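You operate a simulated robot arm through the tools that you are given. There is no shell and no other tool. Be economical: measure what you need, move in short steps, check, and stop when the job is done.

You are at the controls of a simulated two-armed robot. One attempt, no reset.

TASK
Take the tread gauge and leave it in the black tray. Stack the parts carton that says "rivets" from the middle shelf of the white trolley on top of the parts carton marked "bolts". Pick up the grey jug with one hand, pass it to the other hand and put it on the middle shelf of the timber rack. Do these in any order. Set down upright: grey jug.

It is judged by the outcome, as a careful person would: the job done as asked, and still so three seconds after it is handed in. It fails if anything else is knocked over, pushed out of place, dropped, spilled or broken.

THE ROBOT
Two 7-joint arms with fingered hands on one trunk, on a base that drives. Base frame: it is fixed to the floor where the robot stands at the start and does not move with it; the origin is under the middle of the robot, x ahead of it, y to its left, z up. Lengths are in cm, angles in degrees, forces in N, time in s.
The left shoulder is at the start at [3, 11.9, 104.4], the right one opposite. With the tool pointing down near the work surface each hand reaches from about 22 to 64 cm from the robot's upright axis, wherever it stands, measured 20 degrees to its own side. Places, roughly: black tray (50x27x6 cm) [80, -320, 80]; grey jug [-225, -725, 50]; middle shelf of the timber rack [90, -630, 60]; parts carton [-725, 150, 75]. Payload 3.8 kg a hand.
The TCP of each hand is the grasp point between the finger pads, 2.5 cm short of the fingertips. In the tool frame z runs along the fingers and y along their closing line. Largest opening 8.8 cm; the body of the gripper starts 2.9 cm behind the TCP. The gripper is a hand of 4 fingers: y runs from the thumb to the fingers, the wrist lies at [-1.3, -10.6, -17.4] in the tool frame, and closing takes about 1.5 s.
Orientation is told as [roll, pitch, yaw] about the base's x, y, z axes, in that order, counted from this pose: with the fingers straight down and the wrist toward the robot, the tool's x, y and z point along [0, 1, 0], [1, 0, 0] and [0, 0, -1] of the base frame.

THE INTERFACE
- The arms move only by the tool drive_tool. It takes "left_increments", "right_increments" or both (then of equal length, played together; a hand with none holds still); each is a list of rows, each an object (a shift or turn left out is 0, a gripper value left out holds the last) with "dp": the shift along the tool's x, y, z in cm, a list of three; "dr": the turn, a rotation vector about the tool's x, y, z in degrees, a list of three. In form: [{"dp": [x, y, z], "dr": [ax, ay, az]}, ...]. A call has 1 to 10 rows; each row is the pose to reach, as a shift and turn from the pose commanded when the call began, along the tool's axes at that moment. "left_grip" and "right_grip" are, for a hand that has rows, the finger opening in cm, from 0 to 8.8, set as the call begins (left out, the last holds). A row lasts 0.2 s, in which the tool goes at most 5 cm and 8.6 degrees; a call with a longer step from one row to the next is refused whole, and so is a gripper value outside its range. A pose out of reach is approached as far as the arm can. The call stops where the force on the tool passes 40 N (or 10 N more than at its start, if that is more) or the arm is blocked; 0.2 s more then pass. The fingers move at their own pace (about 15.3 cm/s each) and stop on an object; they squeeze with about 24 N. The grip force told is the motor's: it shows also when the fingers shut on nothing. Time passes only in rows, and 0.2 s behind the last, so rows that repeat a pose let the fingers close. It gives the time, the measured TCP pose, the force on the tool (base axes), the opening and the grip force at its end, in the units of the frame above (readings bear some noise), with the torque about the TCP (base axes, N m) and any sound that the robot's microphone picked up, and new pictures: "show" is both (left out), scene, wrist or none (wrist: the cameras of the hands that moved).
- Cameras (640 x 400 px; columns grow to the right, rows downward): "scene" is now at [3.79, -1.39, 159.5]; the picture's right is [-0.05, -1.00, 0.00], its down [-0.85, 0.04, -0.52] and it looks along [0.52, -0.02, -0.85] (base axes); focal length 281 px, centre (320, 200). "left" rides on the left gripper at [-6.4, -8.3, -9.8] in its tool frame; the picture's right is [-0.62, -0.37, 0.69], its down [0.71, -0.63, 0.30] and it looks along [0.32, 0.68, 0.65] (tool axes); focal length 265 px, centre (320, 200). "right" rides on the right gripper at [6.4, -8.3, -9.8] in its tool frame; the picture's right is [-0.62, 0.37, -0.69], its down [-0.71, -0.63, 0.30] and it looks along [-0.32, 0.68, 0.65] (tool axes); focal length 265 px, centre (320, 200). There is no depth. A picture from a camera that has moved, and an enlarged one, comes with that camera's place and axes in the base frame and with its lens. The place of the scene camera against the robot may be out by one fixed shift of up to 2.5 cm in any direction.
- move_column(by): slides the trunk up (or, below 0, down) by that many cm; the arms and the scene camera ride with it, the base frame stays. It gives what a move gives, with no picture.
- roll_base(legs): drives the robot by 1 to 6 legs, each [ahead, left, turn to the left] in cm, cm and degrees, along the robot's own axes; the way and the turn of a leg run together, so that a leg with both is an arc; at most 150 cm and 180 degrees a leg. The arms and the cameras ride along, it lands a little off, and it stops where it bumps. It gives what a move gives, and a new picture of the scene camera.
- finger_targets(index, middle, ring, thumb_bend, thumb_turn, hand): sets how far each is bent, from 0 (flat) to 1 (curled in); at 0.3 the hand is open as for a grip, at 0.7 the pads meet at the TCP. One left out holds its place. A second passes; each finger stops where it meets its share of the squeeze, and holds until it gets a number again. A gripper value or a shape takes the hand back. It gives what a move gives, with no picture; readings hold the bend of each and the force on the fingers (four entries, about 0 where the hand has none), thumb and palm. thumb_turn goes from beside the hand (0) to across from the fingers (1), as for a grip.
- set_grasp(shape, hand): the hand has 4 fingers and takes this shape, open, in about a second: jaw (thumb against the fingers, like two jaws); tri (thumb and two fingers); tip (a fingertip pinch); poke (one finger out to press); point (the index stretched); flat (the hand flat); cup (the hand cupped); fist (a fist). The gripper value then closes the fingers along that shape, each until it touches; the sizes above hold for jaw. It gives what a move gives, with no picture.
- pan_tilt(pan, tilt): turns the head with the scene camera to pan (to the left, within 120 degrees either way) and tilt (down, from -29 to 69), counted from straight ahead of the robot. It gives what a move gives, and a new picture of the scene camera.
- inspect(camera, box): a new picture of the part [left, top, right, bottom] of that camera's present view, enlarged. No time passes.
- finish_job(): hands the job in; it is judged then, once.

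Work in short steps. Places have to be worked out from the pictures, the camera data and where the tool is seen: move nearer, look again, correct. Check each grasp and each placing, and mend what went wrong. You have 165 turns and 260 pictures in all, those below and enlarged ones among them. Open the grippers and draw the arms clear of the work before you hand the job in, unless the task says otherwise.

The tools are called as name(argument=value, ...) on one line, values as JSON. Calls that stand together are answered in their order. drive_tool: Moves the arms, as the interface text tells. Its arguments: {"type":"object","properties":{"left_increments":{"type":"array"},"left_grip":{"type":"number"},"right_increments":{"type":"array"},"right_grip":{"type":"number"},"show":{"type":"string","enum":["both","scene","wrist","none"]}},"required":[]} The other tools are called the same way: move_column (by) slides the trunk up or down; set_grasp (shape, hand) gives the hand a shape; finger_targets (index, middle, ring, thumb_bend, thumb_turn, hand) moves the fingers one by one; roll_base (legs) drives the base; pan_tilt (pan, tilt) turns the head that bears the scene camera; inspect (camera, box) takes an enlarged picture of a part of a camera's view; finish_job () hands the job in.

At the start:

```text
clock: 0.0
left_ee_pos: [52.02, 21.18, 92.42]
left_orientation: [-0.1, 0.0, 0.1]
left_ft_force: [0.0, -0.7, -0.2]
left_wrist_torque: [-0.01, -0.01, -0.01]
left_gripper_width: 8.79
left_grasp_force: 0.0
left_shape: jaw
left_bend: [0.3, 0.3, 0.3, 0.3, 0.98]
left_finger forces: [0.1, 0.1, 0.1, 0.0, 0.0, 0.0]
right_ee_pos: [44.6, -21.43, 95.52]
right_orientation: [0.0, 0.0, 0.0]
right_ft_force: [-0.7, -0.2, -0.6]
right_wrist_torque: [0.01, -0.01, 0.02]
right_gripper_width: 8.74
right_grasp_force: 0.1
right_shape: jaw
right_bend: [0.3, 0.3, 0.3, 0.3, 0.98]
right_finger forces: [0.0, 0.0, 0.0, 0.0, 0.0, 0.0]
trunk travel left (down, up): [-20.0, 39.0]
robot x, y, heading: [-0.12, 0.11, 0.0]
head pan, tilt: [-2.6, 58.7]
```

scene: 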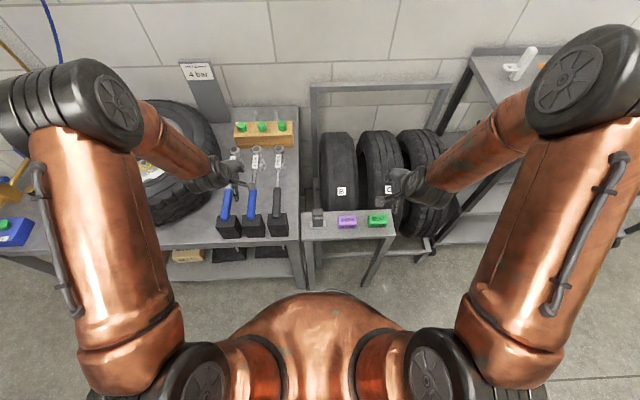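
right: 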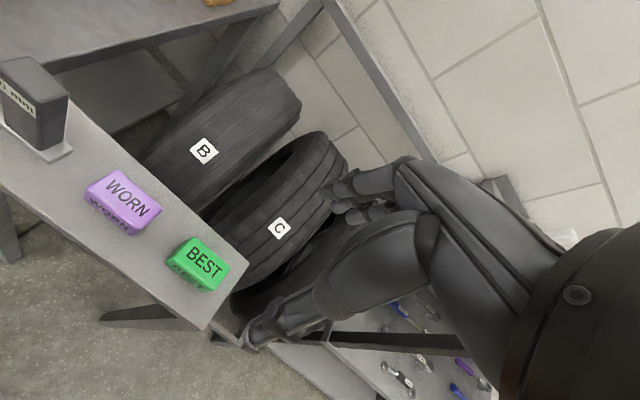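
left: 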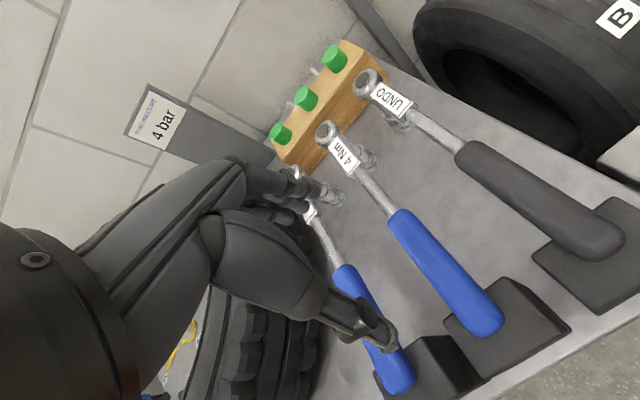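

The tread gauge may be the dark block standing on the small shelf beside the WORN/BEST tags; I enlarge both views of it.

inspect(camera="scene", box=[280, 180, 420, 268])

inspect(camera="right", box=[0, 20, 240, 170])

pan_tilt(pan=0, tilt=30)

pan_tilt(pan=-75, tilt=20)

pan_tilt(pan=75, tilt=20)

```text
4.55 times, centred on (350, 224) of scene
camera zoom: at [3.79, -1.39, 159.5], right [-0.05, -1.0, 0.0], down [-0.85, 0.04, -0.52], along [0.52, -0.02, -0.85], focal length 1277 px, centre (184, 91)
```

zoom: 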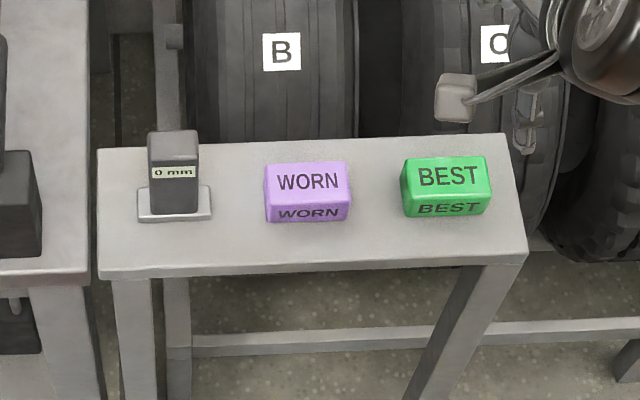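

```text
2.67 times, centred on (120, 95) of right
camera zoom: at [36.12, -15.01, 105.33], right [0.37, -0.62, 0.69], down [-0.63, -0.71, -0.3], along [0.68, -0.32, -0.65], focal length 708 px, centre (853, 480)
```

zoom: 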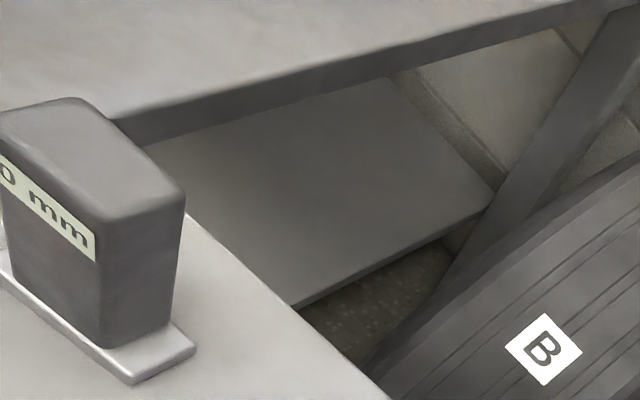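

```text
clock: 0.9
left_ee_pos: [52.12, 21.13, 92.41]
left_orientation: [0.0, 0.0, 0.0]
left_ft_force: [0.4, -0.1, 0.0]
left_wrist_torque: [-0.03, -0.01, 0.01]
left_gripper_width: 8.75
left_grasp_force: 0.0
left_shape: jaw
left_bend: [0.3, 0.3, 0.3, 0.3, 0.98]
left_finger forces: [0.0, 0.1, 0.0, 0.0, 0.1, 0.0]
right_ee_pos: [44.67, -21.42, 95.46]
right_orientation: [0.0, 0.1, 0.0]
right_ft_force: [0.2, 0.1, 0.2]
right_wrist_torque: [-0.04, -0.02, -0.02]
right_gripper_width: 8.76
right_grasp_force: 0.0
right_shape: jaw
right_bend: [0.3, 0.3, 0.3, 0.3, 0.98]
right_finger forces: [0.0, 0.0, 0.1, 0.0, 0.0, 0.0]
trunk travel left (down, up): [-20.0, 39.0]
robot x, y, heading: [0.06, -0.04, 0.2]
head pan, tilt: [0.0, 30.0]
camera scene: at [6.02, -1.08, 163.54], right [0.0, -1.0, 0.0], down [-0.5, 0.0, -0.87], along [0.87, 0.0, -0.5], focal length 281 px, centre (320, 200)
```

scene: 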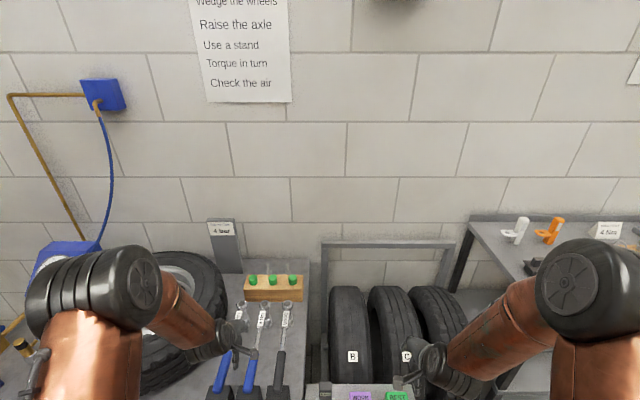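

```text
clock: 2.4
left_ee_pos: [52.09, 21.0, 92.3]
left_orientation: [0.0, 0.0, 0.0]
left_ft_force: [-0.1, -0.1, 1.1]
left_wrist_torque: [0.01, 0.0, -0.03]
left_gripper_width: 8.76
left_grasp_force: 0.1
left_shape: jaw
left_bend: [0.3, 0.3, 0.3, 0.3, 0.98]
left_finger forces: [0.1, 0.0, 0.1, 0.0, 0.1, 0.0]
right_ee_pos: [44.62, -21.44, 95.51]
right_orientation: [0.0, 0.0, -0.1]
right_ft_force: [-0.3, 0.3, -1.2]
right_wrist_torque: [-0.01, 0.01, 0.04]
right_gripper_width: 8.78
right_grasp_force: 0.1
right_shape: jaw
right_bend: [0.3, 0.3, 0.3, 0.3, 0.98]
right_finger forces: [0.1, 0.0, 0.0, 0.0, 0.0, 0.1]
trunk travel left (down, up): [-20.0, 39.0]
robot x, y, heading: [-0.22, 0.29, 0.1]
head pan, tilt: [-75.0, 20.0]
camera scene: at [-0.6, -10.07, 165.16], right [-0.97, -0.26, 0.0], down [-0.09, 0.33, -0.94], along [0.24, -0.91, -0.34], focal length 281 px, centre (320, 200)
```

scene: 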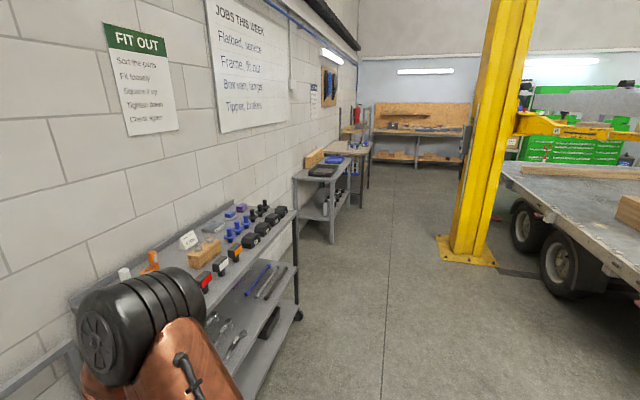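

```text
clock: 4.8
left_ee_pos: [52.12, 21.02, 92.36]
left_orientation: [0.1, 0.0, 0.0]
left_ft_force: [-0.2, 0.6, -1.0]
left_wrist_torque: [0.02, -0.02, 0.02]
left_gripper_width: 8.79
left_grasp_force: 0.0
left_shape: jaw
left_bend: [0.3, 0.3, 0.3, 0.3, 0.98]
left_finger forces: [0.0, 0.0, 0.1, 0.0, 0.0, 0.0]
right_ee_pos: [44.63, -21.49, 95.51]
right_orientation: [0.0, 0.1, 0.0]
right_ft_force: [0.5, -0.3, 0.7]
right_wrist_torque: [-0.01, 0.01, 0.01]
right_gripper_width: 8.77
right_grasp_force: 0.0
right_shape: jaw
right_bend: [0.3, 0.3, 0.3, 0.3, 0.98]
right_finger forces: [0.0, 0.1, 0.0, 0.0, 0.0, 0.0]
trunk travel left (down, up): [-20.0, 39.0]
robot x, y, heading: [-0.07, -0.07, -0.1]
head pan, tilt: [75.0, 20.0]
camera scene: at [-0.6, 7.91, 165.16], right [0.97, -0.26, 0.0], down [-0.09, -0.33, -0.94], along [0.24, 0.91, -0.34], focal length 281 px, centre (320, 200)
```

scene: 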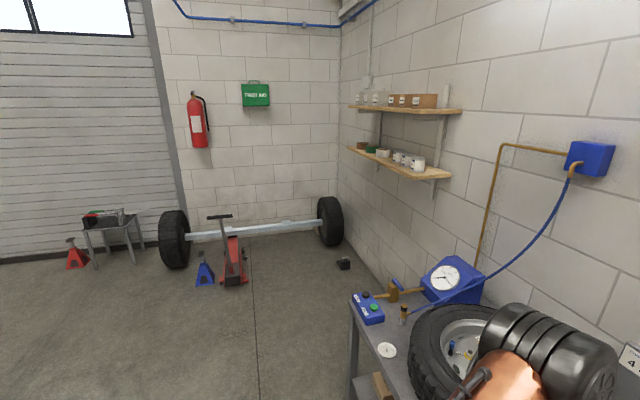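

The gauge ("0 mm") sits at about [47.4, -2, 70.7], its body roughly 3.7 wide and 6 tall. I bring the right hand above it.

drive_tool(right_increments=[{"dp": [4.5, 0.7, 0]}, {"dp": [9, 1.4, 0]}, {"dp": [13.5, 2.1, 1]}, {"dp": [17, 2.5, 3]}, {"dp": [19.4, 2.8, 6]}, {"dp": [19.4, 2.8, 8]}, {"dp": [19.4, 2.8, 8]}], right_grip=8.8, show="wrist")

pan_tilt(pan=0, tilt=60)

```text
clock: 6.3
left_ee_pos: [52.12, 21.29, 92.4]
left_orientation: [0.0, 0.0, 0.0]
left_ft_force: [-0.6, -0.3, 0.5]
left_wrist_torque: [-0.01, -0.02, 0.01]
left_gripper_width: 8.76
left_grasp_force: 0.0
left_shape: jaw
left_bend: [0.3, 0.3, 0.3, 0.3, 0.98]
left_finger forces: [0.0, 0.0, 0.0, 0.1, 0.0, 0.1]
right_ee_pos: [47.37, -2.07, 87.64]
right_orientation: [0.0, 0.1, 0.1]
right_ft_force: [-0.8, -0.7, 0.2]
right_wrist_torque: [0.05, 0.01, -0.02]
right_gripper_width: 8.74
right_grasp_force: 0.1
right_shape: jaw
right_bend: [0.3, 0.3, 0.3, 0.3, 0.98]
right_finger forces: [0.0, 0.1, 0.1, 0.0, 0.0, 0.0]
trunk travel left (down, up): [-20.0, 39.0]
robot x, y, heading: [-0.5, -0.3, 0.1]
head pan, tilt: [75.0, 20.0]
camera right: at [38.89, 4.39, 97.35], right [0.37, -0.62, 0.69], down [-0.63, -0.71, -0.3], along [0.68, -0.32, -0.65], focal length 265 px, centre (320, 200)
```

right: 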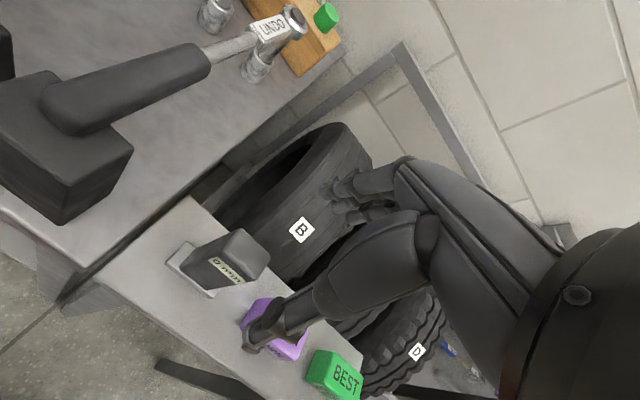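

```text
clock: 7.8
left_ee_pos: [52.18, 21.06, 92.31]
left_orientation: [0.1, 0.0, -0.1]
left_ft_force: [-0.3, -0.3, 0.5]
left_wrist_torque: [0.02, 0.0, 0.02]
left_gripper_width: 8.77
left_grasp_force: 0.1
left_shape: jaw
left_bend: [0.3, 0.3, 0.3, 0.3, 0.98]
left_finger forces: [0.0, 0.0, 0.1, 0.1, 0.0, 0.0]
right_ee_pos: [47.49, -2.12, 87.54]
right_orientation: [-0.1, 0.0, 0.1]
right_ft_force: [0.3, 0.3, -0.1]
right_wrist_torque: [-0.02, 0.0, -0.02]
right_gripper_width: 8.73
right_grasp_force: 0.1
right_shape: jaw
right_bend: [0.3, 0.3, 0.3, 0.3, 0.98]
right_finger forces: [0.0, 0.0, 0.0, 0.1, 0.0, 0.0]
trunk travel left (down, up): [-20.0, 39.0]
robot x, y, heading: [-0.13, -0.03, 0.2]
head pan, tilt: [0.0, 60.0]
camera scene: at [3.65, -1.06, 159.34], right [0.0, -1.0, 0.0], down [-0.87, 0.0, -0.5], along [0.5, 0.0, -0.87], focal length 281 px, centre (320, 200)
```

scene: 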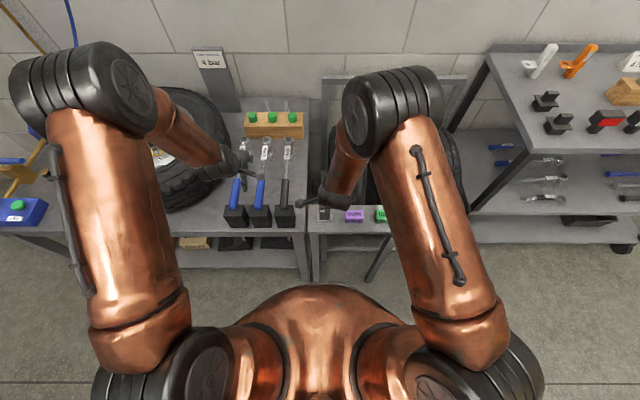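

Both views agree on the gauge at about [47.8, -1.8], its top near z 79. I lower to z 77.3 and look.

drive_tool(right_increments=[{"dp": [0.2, 0.4, 3]}, {"dp": [0.2, 0.4, 6]}, {"dp": [0.2, 0.4, 8]}, {"dp": [0.2, 0.4, 10.2]}, {"dp": [0.2, 0.4, 10.2]}], show="both")

```text
clock: 9.0
left_ee_pos: [52.0, 21.19, 92.34]
left_orientation: [0.0, 0.0, 0.0]
left_ft_force: [-0.6, -0.1, 0.0]
left_wrist_torque: [-0.01, 0.0, 0.01]
left_gripper_width: 8.76
left_grasp_force: 0.0
left_shape: jaw
left_bend: [0.3, 0.3, 0.3, 0.3, 0.98]
left_finger forces: [0.0, 0.0, 0.1, 0.0, 0.1, 0.0]
right_ee_pos: [47.81, -1.86, 77.33]
right_orientation: [0.0, 0.1, 0.0]
right_ft_force: [-0.6, -0.5, 0.1]
right_wrist_torque: [0.03, -0.02, 0.01]
right_gripper_width: 8.75
right_grasp_force: 0.1
right_shape: jaw
right_bend: [0.3, 0.3, 0.3, 0.3, 0.98]
right_finger forces: [0.0, 0.0, 0.0, 0.1, 0.0, 0.0]
trunk travel left (down, up): [-20.0, 39.0]
robot x, y, heading: [-0.28, 0.22, 0.2]
head pan, tilt: [0.0, 60.0]
camera scene: at [3.62, -1.07, 159.34], right [0.0, -1.0, 0.0], down [-0.87, 0.0, -0.5], along [0.5, 0.0, -0.87], focal length 281 px, centre (320, 200)
camera right: at [39.3, 4.6, 87.19], right [0.37, -0.62, 0.69], down [-0.63, -0.71, -0.3], along [0.68, -0.32, -0.65], focal length 265 px, centre (320, 200)
```

scene: 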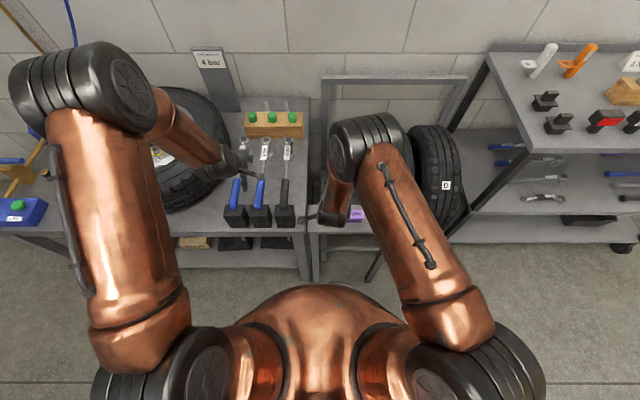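
right: 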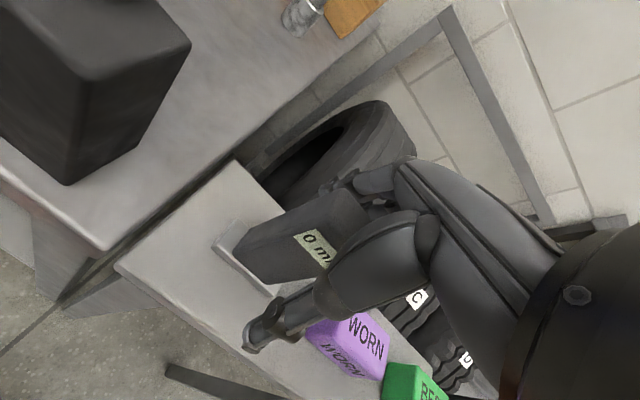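

The body stands between thumb and fingers. I close the grip.

drive_tool(right_increments=[{}, {}, {}, {}, {}, {}, {}, {}, {}], right_grip=0, show="wrist")

```text
clock: 11.0
left_ee_pos: [52.17, 21.27, 92.36]
left_orientation: [-0.1, -0.1, 0.1]
left_ft_force: [-0.7, 0.1, -0.5]
left_wrist_torque: [-0.01, 0.0, -0.01]
left_gripper_width: 8.77
left_grasp_force: 0.0
left_shape: jaw
left_bend: [0.3, 0.3, 0.3, 0.3, 0.98]
left_finger forces: [0.1, 0.0, 0.0, 0.1, 0.1, 0.1]
right_ee_pos: [47.79, -1.81, 77.27]
right_orientation: [0.0, 0.1, 0.0]
right_ft_force: [-0.4, -0.1, -0.2]
right_wrist_torque: [0.01, 0.0, 0.0]
right_gripper_width: 1.93
right_grasp_force: 24.1
right_shape: jaw
right_bend: [0.73, 0.56, 0.63, 0.75, 1.0]
right_finger forces: [13.5, 7.1, 0.0, 0.0, 20.8, 0.1]
trunk travel left (down, up): [-20.0, 39.0]
robot x, y, heading: [0.09, -0.25, -0.1]
head pan, tilt: [0.0, 60.0]
camera right: at [39.31, 4.59, 87.19], right [0.37, -0.62, 0.69], down [-0.63, -0.71, -0.3], along [0.68, -0.32, -0.65], focal length 265 px, centre (320, 200)
```

right: 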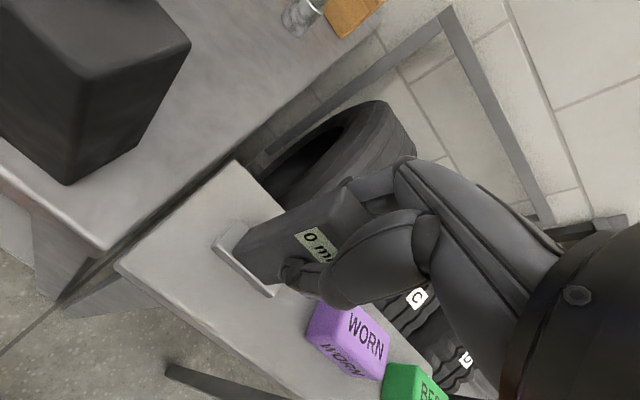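

Grip holds at 1.9 cm with 24 N. I lift and check.

drive_tool(right_increments=[{"dp": [0, 0, -2]}, {"dp": [0, 0, -5]}, {"dp": [0, 0, -9]}, {"dp": [0, 0, -13]}, {"dp": [0, 0, -17]}, {"dp": [0, 0, -20]}, {"dp": [0, 0, -20]}], show="wrist")

```text
clock: 12.6
left_ee_pos: [52.17, 20.98, 92.32]
left_orientation: [0.0, 0.0, 0.0]
left_ft_force: [0.4, -0.3, -0.5]
left_wrist_torque: [0.0, 0.0, -0.01]
left_gripper_width: 8.77
left_grasp_force: 0.1
left_shape: jaw
left_bend: [0.3, 0.3, 0.3, 0.3, 0.98]
left_finger forces: [0.1, 0.0, 0.0, 0.0, 0.0, 0.0]
right_ee_pos: [47.79, -1.78, 97.35]
right_orientation: [0.0, 0.1, 0.1]
right_ft_force: [-0.1, 0.1, -1.9]
right_wrist_torque: [0.01, 0.01, -0.01]
right_gripper_width: 1.96
right_grasp_force: 24.2
right_shape: jaw
right_bend: [0.73, 0.56, 0.63, 0.75, 1.0]
right_finger forces: [13.5, 7.2, 0.0, 0.0, 20.7, 0.0]
trunk travel left (down, up): [-20.0, 39.0]
robot x, y, heading: [0.18, -0.14, -0.2]
head pan, tilt: [0.0, 60.0]
camera right: at [39.3, 4.59, 107.22], right [0.37, -0.62, 0.69], down [-0.63, -0.71, -0.3], along [0.68, -0.32, -0.65], focal length 265 px, centre (320, 200)
```

right: 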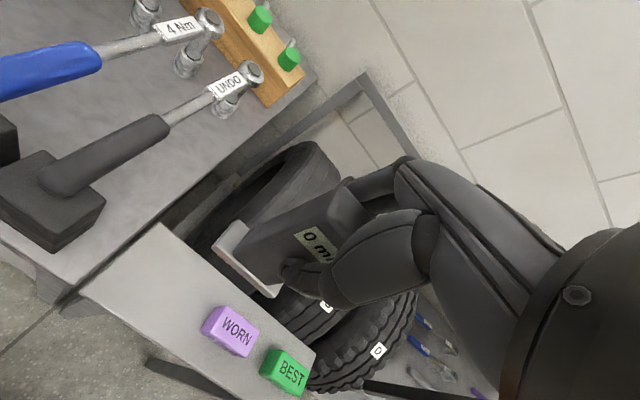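

The gauge is firmly held. I back off from the bench and drive right in legs toward the tray at y -320.

roll_base(legs=[[-15, 0, 0], [0, -150, 0], [0, -150, 0], [0, -20, 0]])

```text
clock: 29.3
left_ee_pos: [37.43, -299.64, 92.36]
left_orientation: [0.2, 0.0, -0.2]
left_ft_force: [0.2, 0.1, 0.2]
left_wrist_torque: [0.0, 0.0, -0.01]
left_gripper_width: 8.76
left_grasp_force: 0.0
left_shape: jaw
left_bend: [0.3, 0.3, 0.3, 0.3, 0.98]
left_finger forces: [0.0, 0.0, 0.1, 0.0, 0.1, 0.0]
right_ee_pos: [33.19, -322.66, 97.39]
right_orientation: [0.1, 0.0, -0.2]
right_ft_force: [-0.2, 0.1, -2.3]
right_wrist_torque: [-0.01, -0.01, 0.01]
right_gripper_width: 1.95
right_grasp_force: 24.2
right_shape: jaw
right_bend: [0.73, 0.56, 0.63, 0.75, 1.0]
right_finger forces: [13.5, 7.2, 0.0, 0.0, 20.7, 0.0]
trunk travel left (down, up): [-20.0, 39.0]
robot x, y, heading: [-14.51, -320.41, 0.0]
head pan, tilt: [0.0, 60.0]
camera scene: at [-10.95, -321.74, 159.34], right [0.0, -1.0, 0.0], down [-0.87, 0.0, -0.5], along [0.5, 0.0, -0.87], focal length 281 px, centre (320, 200)
```

scene: 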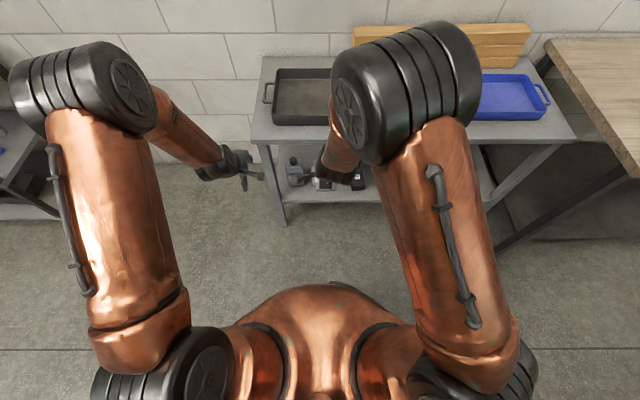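

The bench front edge is about x 63 and the tray spans x 66–94. Hands stay above the rim (gauge bottom about 90.8), so I drive ahead 34.

roll_base(legs=[[34, 0, 0]])

inspect(camera="right", box=[0, 0, 640, 400])

```text
clock: 31.5
left_ee_pos: [71.53, -299.75, 92.29]
left_orientation: [0.0, 0.1, -0.3]
left_ft_force: [-0.8, -0.1, -0.5]
left_wrist_torque: [0.0, -0.02, -0.01]
left_gripper_width: 8.76
left_grasp_force: 0.2
left_shape: jaw
left_bend: [0.3, 0.3, 0.3, 0.3, 0.98]
left_finger forces: [0.0, 0.0, 0.0, 0.0, 0.0, 0.0]
right_ee_pos: [67.05, -322.72, 97.34]
right_orientation: [0.0, 0.0, -0.3]
right_ft_force: [0.1, 1.2, -2.0]
right_wrist_torque: [-0.02, 0.04, 0.0]
right_gripper_width: 1.94
right_grasp_force: 24.0
right_shape: jaw
right_bend: [0.73, 0.56, 0.63, 0.75, 1.0]
right_finger forces: [13.6, 7.1, 0.0, 0.1, 20.7, 0.0]
trunk travel left (down, up): [-20.0, 39.0]
robot x, y, heading: [18.84, -320.45, -0.2]
head pan, tilt: [0.0, 60.0]
camera scene: at [23.0, -321.72, 159.33], right [0.0, -1.0, 0.0], down [-0.87, 0.0, -0.5], along [0.5, 0.0, -0.87], focal length 281 px, centre (320, 200)
```

scene: 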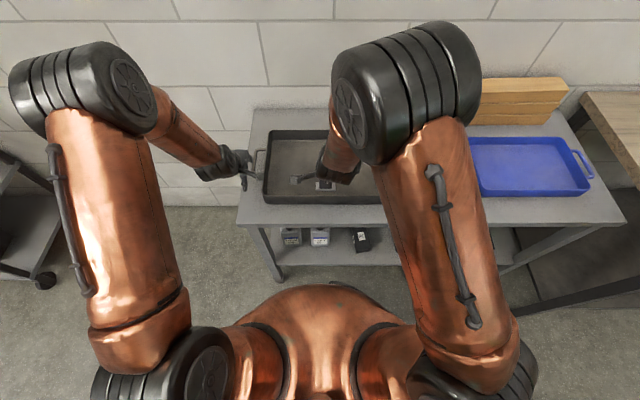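

```text
1.00 times, centred on (320, 200) of right (not enlarged: the box is as wide or as high as the picture)
camera zoom: at [58.6, -316.22, 107.17], right [0.37, -0.62, 0.69], down [-0.63, -0.71, -0.3], along [0.68, -0.33, -0.65], focal length 265 px, centre (320, 200)
```

zoom: 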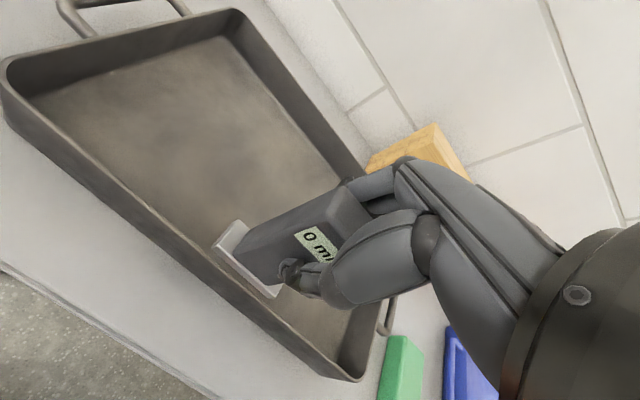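

The tray spans roughly y -296…-346 and x 67–94. I move the gauge to about [78, -322] and lower toward the floor.

drive_tool(right_increments=[{"dp": [0, 4.5, 0]}, {"dp": [0, 9, 0]}, {"dp": [0, 11.5, 2]}, {"dp": [0, 11.5, 5]}, {"dp": [0, 11.5, 8]}, {"dp": [0, 11.5, 10]}, {"dp": [0, 11.5, 11]}, {"dp": [0, 11.5, 11]}], show="wrist")

```text
clock: 33.1
left_ee_pos: [71.27, -299.73, 92.4]
left_orientation: [0.0, -0.1, -0.2]
left_ft_force: [0.5, -0.3, 0.3]
left_wrist_torque: [-0.02, 0.04, -0.04]
left_gripper_width: 8.76
left_grasp_force: 0.0
left_shape: jaw
left_bend: [0.3, 0.3, 0.3, 0.3, 0.98]
left_finger forces: [0.0, 0.1, 0.0, 0.1, 0.1, 0.0]
right_ee_pos: [79.23, -322.63, 87.57]
right_orientation: [0.4, -1.5, -0.4]
right_ft_force: [-8.1, -2.7, 27.0]
right_wrist_torque: [-0.05, 0.29, -0.04]
right_gripper_width: 2.24
right_grasp_force: 23.9
right_shape: jaw
right_bend: [0.74, 0.56, 0.63, 0.75, 1.0]
right_finger forces: [13.2, 7.5, 0.0, 0.0, 29.9, 0.0]
trunk travel left (down, up): [-20.0, 39.0]
robot x, y, heading: [19.45, -320.28, -0.4]
head pan, tilt: [0.0, 60.0]
stopped in row 8 (right hand): the force on the tool passed its limit at 41 N (the readings are from after the stop); the commanded pose is now the measured one
camera right: at [70.47, -316.2, 97.15], right [0.35, -0.63, 0.7], down [-0.63, -0.71, -0.33], along [0.7, -0.33, -0.64], focal length 265 px, centre (320, 200)
```

right: 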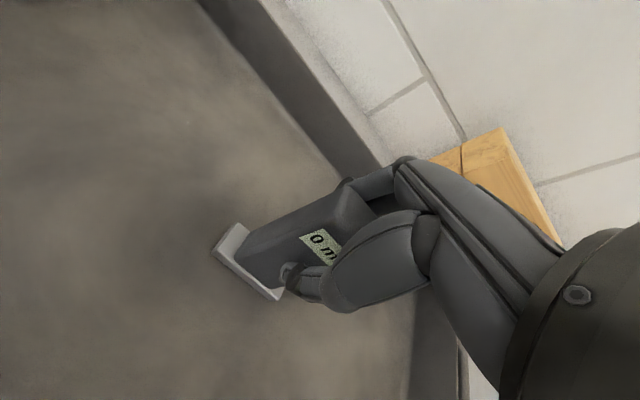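

The gauge touches the tray floor. I ease up slightly, level the tilt, and open.

drive_tool(right_increments=[{"dp": [0, 0, -0.3], "dr": [-1.5, 0, 0]}, {"dp": [0, 0, -0.3], "dr": [-1.5, 0, 0]}], show="none")

drive_tool(right_increments=[{}, {}, {}, {}], right_grip=8.8, show="wrist")

```text
clock: 33.7
left_ee_pos: [71.27, -299.75, 92.43]
left_orientation: [0.0, -0.1, -0.3]
left_ft_force: [0.2, 0.0, -0.1]
left_wrist_torque: [0.03, 0.04, 0.0]
left_gripper_width: 8.78
left_grasp_force: 0.1
left_shape: jaw
left_bend: [0.3, 0.3, 0.3, 0.3, 0.98]
left_finger forces: [0.0, 0.1, 0.0, 0.0, 0.1, 0.0]
right_ee_pos: [79.02, -322.66, 87.56]
right_orientation: [0.3, -2.7, -0.3]
right_ft_force: [-1.8, 0.3, 18.8]
right_wrist_torque: [-0.05, 0.09, -0.02]
right_gripper_width: 2.2
right_grasp_force: 24.2
right_shape: jaw
right_bend: [0.74, 0.56, 0.63, 0.76, 1.0]
right_finger forces: [14.9, 8.3, 0.0, 0.1, 25.9, 0.0]
trunk travel left (down, up): [-20.0, 39.0]
robot x, y, heading: [19.11, -320.93, -0.4]
head pan, tilt: [0.0, 60.0]
```

```text
clock: 34.7
left_ee_pos: [71.32, -299.8, 92.36]
left_orientation: [-0.1, 0.0, -0.3]
left_ft_force: [-0.5, 0.7, -0.3]
left_wrist_torque: [0.0, -0.02, 0.02]
left_gripper_width: 8.75
left_grasp_force: 0.1
left_shape: jaw
left_bend: [0.3, 0.3, 0.3, 0.3, 0.98]
left_finger forces: [0.0, 0.0, 0.0, 0.1, 0.1, 0.0]
right_ee_pos: [78.99, -322.71, 87.43]
right_orientation: [0.2, -2.4, -0.4]
right_ft_force: [-0.1, -0.4, 0.4]
right_wrist_torque: [0.02, 0.02, -0.01]
right_gripper_width: 8.75
right_grasp_force: 0.1
right_shape: jaw
right_bend: [0.3, 0.3, 0.3, 0.3, 0.98]
right_finger forces: [0.0, 0.0, 0.0, 0.0, 0.1, 0.0]
trunk travel left (down, up): [-20.0, 39.0]
robot x, y, heading: [19.45, -320.73, -0.1]
head pan, tilt: [0.0, 60.0]
camera right: at [70.15, -316.23, 96.83], right [0.33, -0.62, 0.71], down [-0.62, -0.71, -0.33], along [0.71, -0.33, -0.63], focal length 265 px, centre (320, 200)
```

right: 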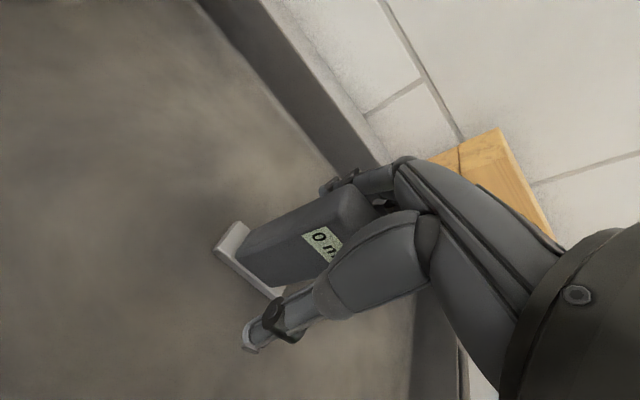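

Released and standing. I raise the hand clear.

drive_tool(right_increments=[{"dp": [0, 0, -3]}, {"dp": [0, 0, -7]}, {"dp": [0, -0.3, -11], "dr": [1.2, 0, 0]}, {"dp": [0, -4, -14], "dr": [2.5, 0, 0]}, {"dp": [0, -8, -16], "dr": [2.5, 0, 0]}, {"dp": [0, -12, -16], "dr": [2.5, 0, 0]}], show="both")

```text
clock: 36.1
left_ee_pos: [71.33, -299.83, 92.39]
left_orientation: [0.0, 0.0, -0.2]
left_ft_force: [0.0, -0.6, 0.4]
left_wrist_torque: [0.0, 0.01, -0.02]
left_gripper_width: 8.76
left_grasp_force: 0.0
left_shape: jaw
left_bend: [0.3, 0.3, 0.3, 0.3, 0.98]
left_finger forces: [0.1, 0.1, 0.1, 0.0, 0.0, 0.0]
right_ee_pos: [66.24, -322.64, 102.96]
right_orientation: [0.2, 0.0, -0.3]
right_ft_force: [0.2, 0.1, -0.2]
right_wrist_torque: [0.03, 0.03, 0.02]
right_gripper_width: 8.77
right_grasp_force: 0.1
right_shape: jaw
right_bend: [0.3, 0.3, 0.3, 0.3, 0.98]
right_finger forces: [0.1, 0.0, 0.0, 0.1, 0.1, 0.1]
trunk travel left (down, up): [-20.0, 39.0]
robot x, y, heading: [19.31, -320.41, -0.2]
head pan, tilt: [0.0, 60.0]
camera scene: at [22.74, -321.72, 159.34], right [-0.01, -1.0, 0.0], down [-0.87, 0.0, -0.5], along [0.5, 0.0, -0.87], focal length 281 px, centre (320, 200)
camera right: at [57.75, -316.16, 112.76], right [0.36, -0.62, 0.69], down [-0.63, -0.71, -0.31], along [0.68, -0.33, -0.66], focal length 265 px, centre (320, 200)
```

scene: 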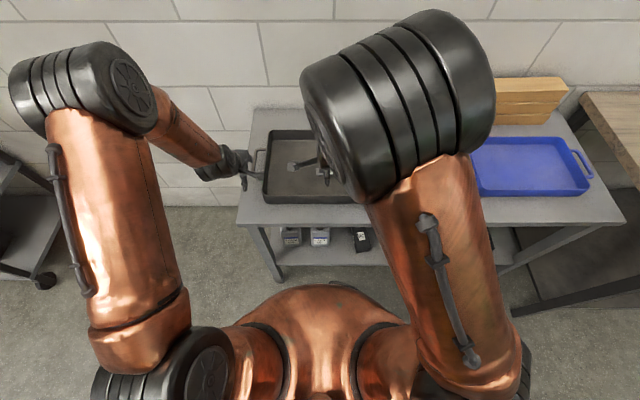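
right: 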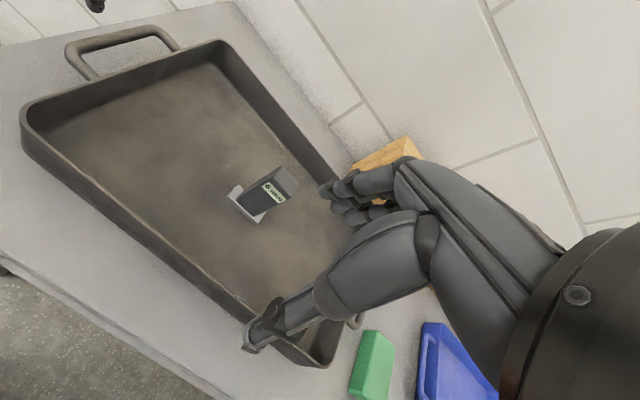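

The gauge stands in the tray. I back away and look along the aisle to the right.

roll_base(legs=[[-38, 0, 0]])

pan_tilt(pan=-85, tilt=18)

pan_tilt(pan=-120, tilt=18)

```text
clock: 38.5
left_ee_pos: [33.6, -299.62, 92.33]
left_orientation: [0.1, 0.0, -0.4]
left_ft_force: [-0.1, 0.4, -0.7]
left_wrist_torque: [-0.03, -0.02, -0.01]
left_gripper_width: 8.76
left_grasp_force: 0.2
left_shape: jaw
left_bend: [0.3, 0.3, 0.3, 0.3, 0.98]
left_finger forces: [0.0, 0.0, 0.1, 0.0, 0.0, 0.0]
right_ee_pos: [28.42, -322.49, 102.93]
right_orientation: [0.2, 0.1, -0.5]
right_ft_force: [-0.7, 0.5, 0.0]
right_wrist_torque: [-0.01, 0.01, 0.0]
right_gripper_width: 8.76
right_grasp_force: 0.1
right_shape: jaw
right_bend: [0.3, 0.3, 0.3, 0.3, 0.98]
right_finger forces: [0.0, 0.0, 0.0, 0.1, 0.0, 0.0]
trunk travel left (down, up): [-20.0, 39.0]
robot x, y, heading: [-18.45, -320.38, -0.4]
head pan, tilt: [0.0, 60.0]
camera scene: at [-15.06, -321.5, 159.34], right [-0.01, -1.0, 0.0], down [-0.87, 0.01, -0.5], along [0.5, 0.0, -0.87], focal length 281 px, centre (320, 200)
```

scene: 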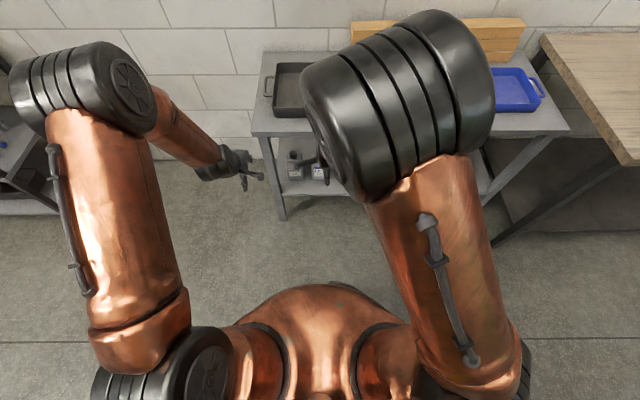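

```text
clock: 40.1
left_ee_pos: [33.6, -299.58, 92.5]
left_orientation: [0.1, 0.0, -0.5]
left_ft_force: [0.2, -0.3, 0.3]
left_wrist_torque: [-0.02, 0.03, -0.02]
left_gripper_width: 8.77
left_grasp_force: 0.1
left_shape: jaw
left_bend: [0.3, 0.3, 0.3, 0.3, 0.98]
left_finger forces: [0.1, 0.0, 0.0, 0.0, 0.1, 0.1]
right_ee_pos: [28.63, -322.52, 102.79]
right_orientation: [0.3, 0.0, -0.4]
right_ft_force: [-0.3, 0.4, 1.1]
right_wrist_torque: [0.03, -0.01, -0.01]
right_gripper_width: 8.78
right_grasp_force: 0.0
right_shape: jaw
right_bend: [0.3, 0.3, 0.3, 0.3, 0.98]
right_finger forces: [0.1, 0.2, 0.0, 0.0, 0.0, 0.0]
trunk travel left (down, up): [-20.0, 39.0]
robot x, y, heading: [-18.62, -320.36, -0.5]
head pan, tilt: [-85.0, 18.0]
camera scene: at [-20.85, -330.75, 165.48], right [-1.0, -0.08, 0.0], down [-0.03, 0.31, -0.95], along [0.08, -0.95, -0.31], focal length 281 px, centre (320, 200)
```

scene: 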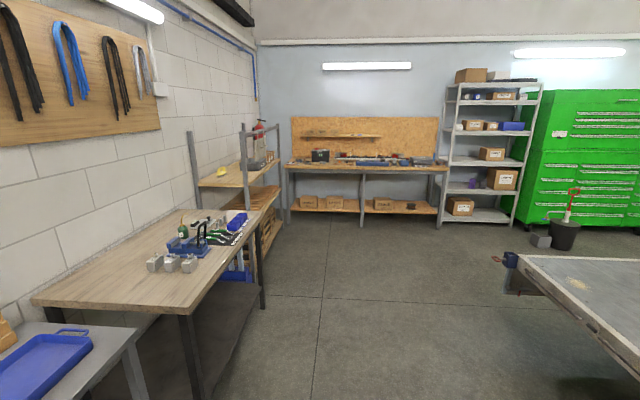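

```text
clock: 41.1
left_ee_pos: [33.73, -299.64, 92.43]
left_orientation: [0.0, 0.0, -0.5]
left_ft_force: [0.1, 0.8, 0.2]
left_wrist_torque: [0.0, -0.02, 0.0]
left_gripper_width: 8.77
left_grasp_force: 0.0
left_shape: jaw
left_bend: [0.3, 0.3, 0.3, 0.3, 0.98]
left_finger forces: [0.1, 0.0, 0.0, 0.1, 0.0, 0.1]
right_ee_pos: [28.57, -322.48, 102.85]
right_orientation: [0.2, 0.0, -0.4]
right_ft_force: [-1.0, -1.3, 0.2]
right_wrist_torque: [0.01, -0.03, -0.01]
right_gripper_width: 8.76
right_grasp_force: 0.1
right_shape: jaw
right_bend: [0.3, 0.3, 0.3, 0.3, 0.98]
right_finger forces: [0.0, 0.0, 0.0, 0.1, 0.1, 0.0]
trunk travel left (down, up): [-20.0, 39.0]
robot x, y, heading: [-18.18, -320.2, -0.3]
head pan, tilt: [-120.0, 18.0]
camera scene: at [-26.32, -329.49, 165.49], right [-0.86, 0.51, 0.0], down [0.16, 0.27, -0.95], along [-0.48, -0.82, -0.31], focal length 281 px, centre (320, 200)
```

scene: 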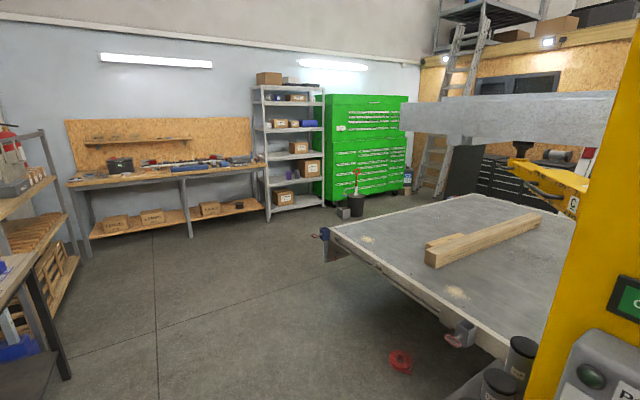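

I enlarge the region where the jug should be, and the timber rack.

inspect(camera="scene", box=[240, 80, 340, 220])

roll_base(legs=[[-5, 0, 0], [0, -150, 0], [0, -100, 0]])

pan_tilt(pan=-45, tilt=25)

pan_tilt(pan=-120, tilt=25)

```text
2.86 times, centred on (290, 150) of scene
camera zoom: at [-26.32, -329.49, 165.49], right [-0.86, 0.51, 0.0], down [0.16, 0.27, -0.95], along [-0.48, -0.82, -0.31], focal length 803 px, centre (406, 343)
```

zoom: 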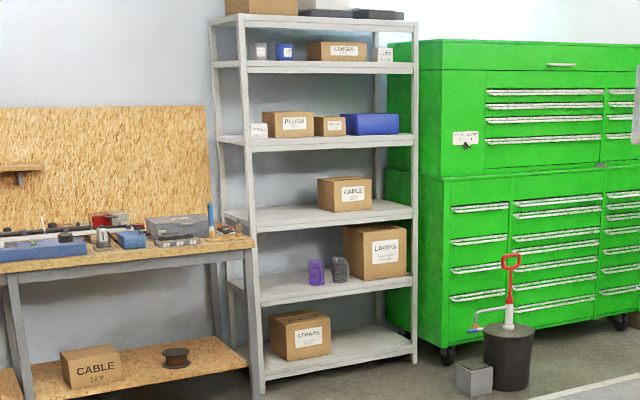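

```text
clock: 53.9
left_ee_pos: [27.13, -548.93, 92.23]
left_orientation: [-0.1, 0.0, -0.1]
left_ft_force: [-0.2, -0.2, 0.4]
left_wrist_torque: [-0.02, 0.01, 0.02]
left_gripper_width: 8.76
left_grasp_force: 0.0
left_shape: jaw
left_bend: [0.3, 0.3, 0.3, 0.3, 0.98]
left_finger forces: [0.0, 0.0, 0.0, 0.0, 0.0, 0.1]
right_ee_pos: [22.07, -571.81, 102.92]
right_orientation: [0.2, 0.0, -0.2]
right_ft_force: [-0.7, -0.6, -0.9]
right_wrist_torque: [-0.02, 0.02, -0.01]
right_gripper_width: 8.8
right_grasp_force: 0.0
right_shape: jaw
right_bend: [0.3, 0.3, 0.3, 0.3, 0.98]
right_finger forces: [0.1, 0.0, 0.0, 0.0, 0.0, 0.0]
trunk travel left (down, up): [-20.0, 39.0]
robot x, y, heading: [-24.9, -570.11, -0.0]
head pan, tilt: [-120.0, 18.0]
camera scene: at [-32.72, -579.22, 165.48], right [-0.86, 0.5, 0.0], down [0.15, 0.27, -0.95], along [-0.48, -0.82, -0.31], focal length 281 px, centre (320, 200)
```

scene: 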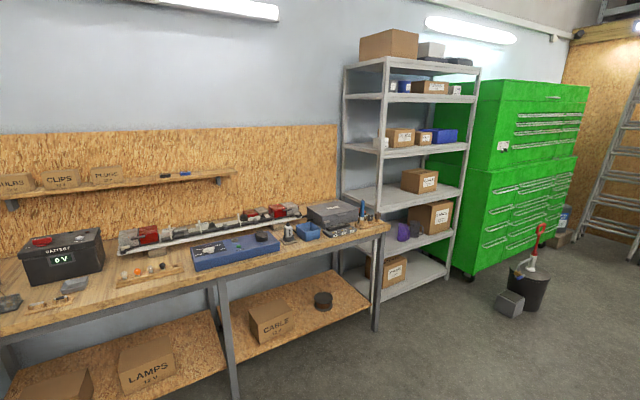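

```text
clock: 55.3
left_ee_pos: [27.16, -549.13, 92.33]
left_orientation: [0.0, -0.1, 0.0]
left_ft_force: [0.0, 0.1, 0.2]
left_wrist_torque: [-0.03, 0.0, 0.0]
left_gripper_width: 8.73
left_grasp_force: 0.1
left_shape: jaw
left_bend: [0.3, 0.3, 0.3, 0.3, 0.98]
left_finger forces: [0.1, 0.0, 0.0, 0.1, 0.0, 0.0]
right_ee_pos: [22.14, -571.81, 102.82]
right_orientation: [0.2, 0.1, -0.2]
right_ft_force: [-0.2, -0.6, -0.4]
right_wrist_torque: [-0.01, -0.01, 0.02]
right_gripper_width: 8.77
right_grasp_force: 0.1
right_shape: jaw
right_bend: [0.3, 0.3, 0.3, 0.3, 0.98]
right_finger forces: [0.0, 0.1, 0.0, 0.0, 0.1, 0.0]
trunk travel left (down, up): [-20.0, 39.0]
robot x, y, heading: [-25.24, -570.1, -0.1]
head pan, tilt: [-45.0, 25.0]
camera scene: at [-21.54, -577.62, 164.35], right [-0.71, -0.71, 0.0], down [-0.3, 0.3, -0.91], along [0.64, -0.64, -0.42], focal length 281 px, centre (320, 200)
```

scene: 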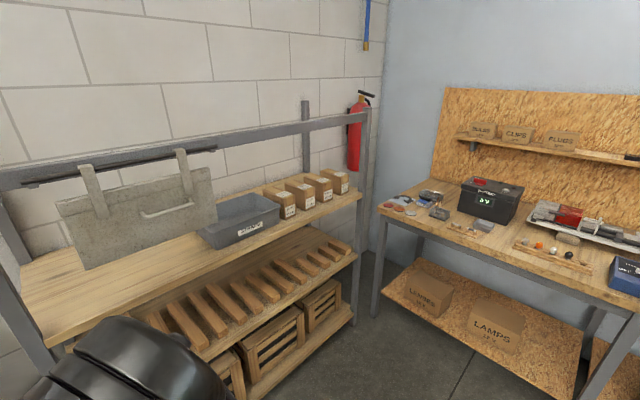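

```text
clock: 56.8
left_ee_pos: [27.1, -548.91, 92.32]
left_orientation: [0.0, 0.0, -0.2]
left_ft_force: [0.5, -0.3, -0.1]
left_wrist_torque: [0.04, -0.01, 0.04]
left_gripper_width: 8.75
left_grasp_force: 0.1
left_shape: jaw
left_bend: [0.3, 0.3, 0.3, 0.3, 0.98]
left_finger forces: [0.0, 0.0, 0.1, 0.0, 0.0, 0.0]
right_ee_pos: [22.13, -571.93, 103.01]
right_orientation: [0.3, 0.0, -0.2]
right_ft_force: [0.4, -0.7, 0.5]
right_wrist_torque: [-0.01, 0.03, -0.03]
right_gripper_width: 8.78
right_grasp_force: 0.1
right_shape: jaw
right_bend: [0.3, 0.3, 0.3, 0.3, 0.98]
right_finger forces: [0.0, 0.1, 0.0, 0.0, 0.1, 0.0]
trunk travel left (down, up): [-20.0, 39.0]
robot x, y, heading: [-25.09, -570.05, -0.1]
head pan, tilt: [-120.0, 25.0]
camera scene: at [-32.65, -579.06, 164.35], right [-0.87, 0.5, 0.0], down [0.21, 0.37, -0.91], along [-0.45, -0.78, -0.42], focal length 281 px, centre (320, 200)
```

scene: 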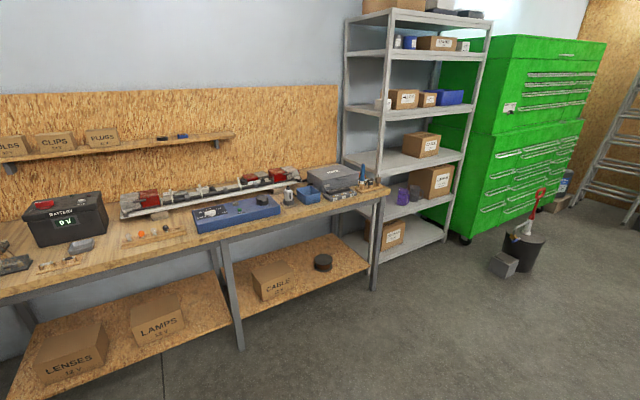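

The jug is the grey item beside the purple one on the grey shelf unit (z≈50). I turn to face -y and drive sideways to stand before it.

roll_base(legs=[[0, 0, -90], [0, -100, 0], [0, -90, 0]])

pan_tilt(pan=0, tilt=42)

```text
clock: 70.1
left_ee_pos: [-193.99, -619.47, 92.27]
left_orientation: [-0.2, 0.0, -90.6]
left_ft_force: [-0.6, -0.6, 0.4]
left_wrist_torque: [-0.02, 0.01, 0.01]
left_gripper_width: 8.77
left_grasp_force: 0.1
left_shape: jaw
left_bend: [0.3, 0.3, 0.3, 0.3, 0.98]
left_finger forces: [0.1, 0.0, 0.1, 0.0, 0.1, 0.0]
right_ee_pos: [-216.7, -614.26, 102.94]
right_orientation: [0.1, 0.0, -90.7]
right_ft_force: [0.2, -0.5, -0.5]
right_wrist_torque: [0.0, -0.02, 0.01]
right_gripper_width: 8.75
right_grasp_force: 0.2
right_shape: jaw
right_bend: [0.3, 0.3, 0.3, 0.3, 0.98]
right_finger forces: [0.1, 0.0, 0.1, 0.0, 0.1, 0.0]
trunk travel left (down, up): [-20.0, 39.0]
robot x, y, heading: [-214.34, -567.12, -90.6]
head pan, tilt: [-120.0, 25.0]
camera scene: at [-223.4, -561.61, 164.35], right [0.51, 0.86, 0.0], down [0.36, -0.22, -0.91], along [-0.78, 0.46, -0.42], focal length 281 px, centre (320, 200)
```

scene: 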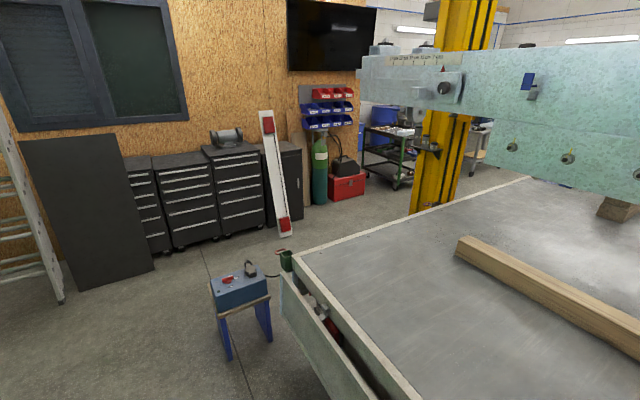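

```text
clock: 72.1
left_ee_pos: [-193.91, -619.58, 92.47]
left_orientation: [0.0, 0.0, -90.6]
left_ft_force: [-0.3, -0.3, -0.1]
left_wrist_torque: [0.0, 0.02, 0.0]
left_gripper_width: 8.77
left_grasp_force: 0.1
left_shape: jaw
left_bend: [0.3, 0.3, 0.3, 0.3, 0.98]
left_finger forces: [0.0, 0.0, 0.1, 0.0, 0.1, 0.0]
right_ee_pos: [-216.66, -614.38, 102.79]
right_orientation: [0.2, 0.0, -90.7]
right_ft_force: [0.2, 0.4, -0.6]
right_wrist_torque: [0.02, 0.0, 0.01]
right_gripper_width: 8.77
right_grasp_force: 0.2
right_shape: jaw
right_bend: [0.3, 0.3, 0.3, 0.3, 0.98]
right_finger forces: [0.1, 0.0, 0.1, 0.1, 0.0, 0.1]
trunk travel left (down, up): [-20.0, 39.0]
robot x, y, heading: [-214.18, -567.22, -90.8]
head pan, tilt: [0.0, 42.0]
camera scene: at [-215.52, -574.68, 161.72], right [-1.0, 0.01, 0.0], down [0.01, 0.67, -0.74], along [-0.01, -0.74, -0.67], focal length 281 px, centre (320, 200)
```

scene: 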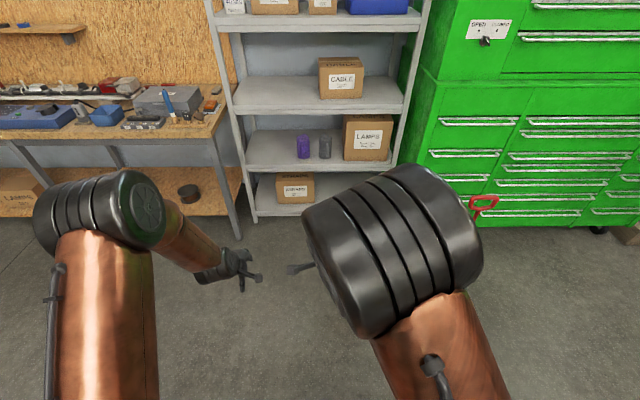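

inspect(camera="scene", box=[220, 70, 430, 210])

```text
2.86 times, centred on (325, 140) of scene
camera zoom: at [-215.52, -574.68, 161.72], right [-1.0, 0.01, 0.0], down [0.01, 0.67, -0.74], along [-0.01, -0.74, -0.67], focal length 803 px, centre (306, 371)
```

zoom: 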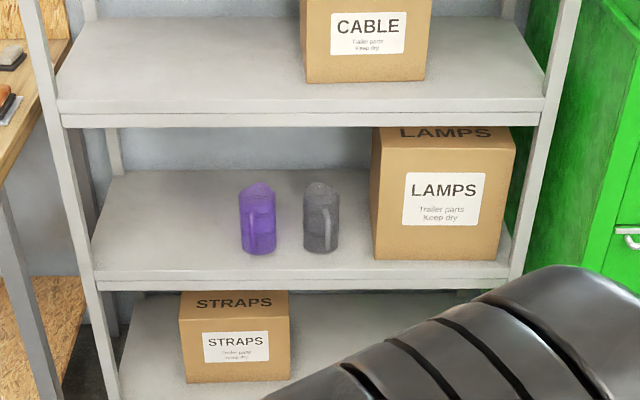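

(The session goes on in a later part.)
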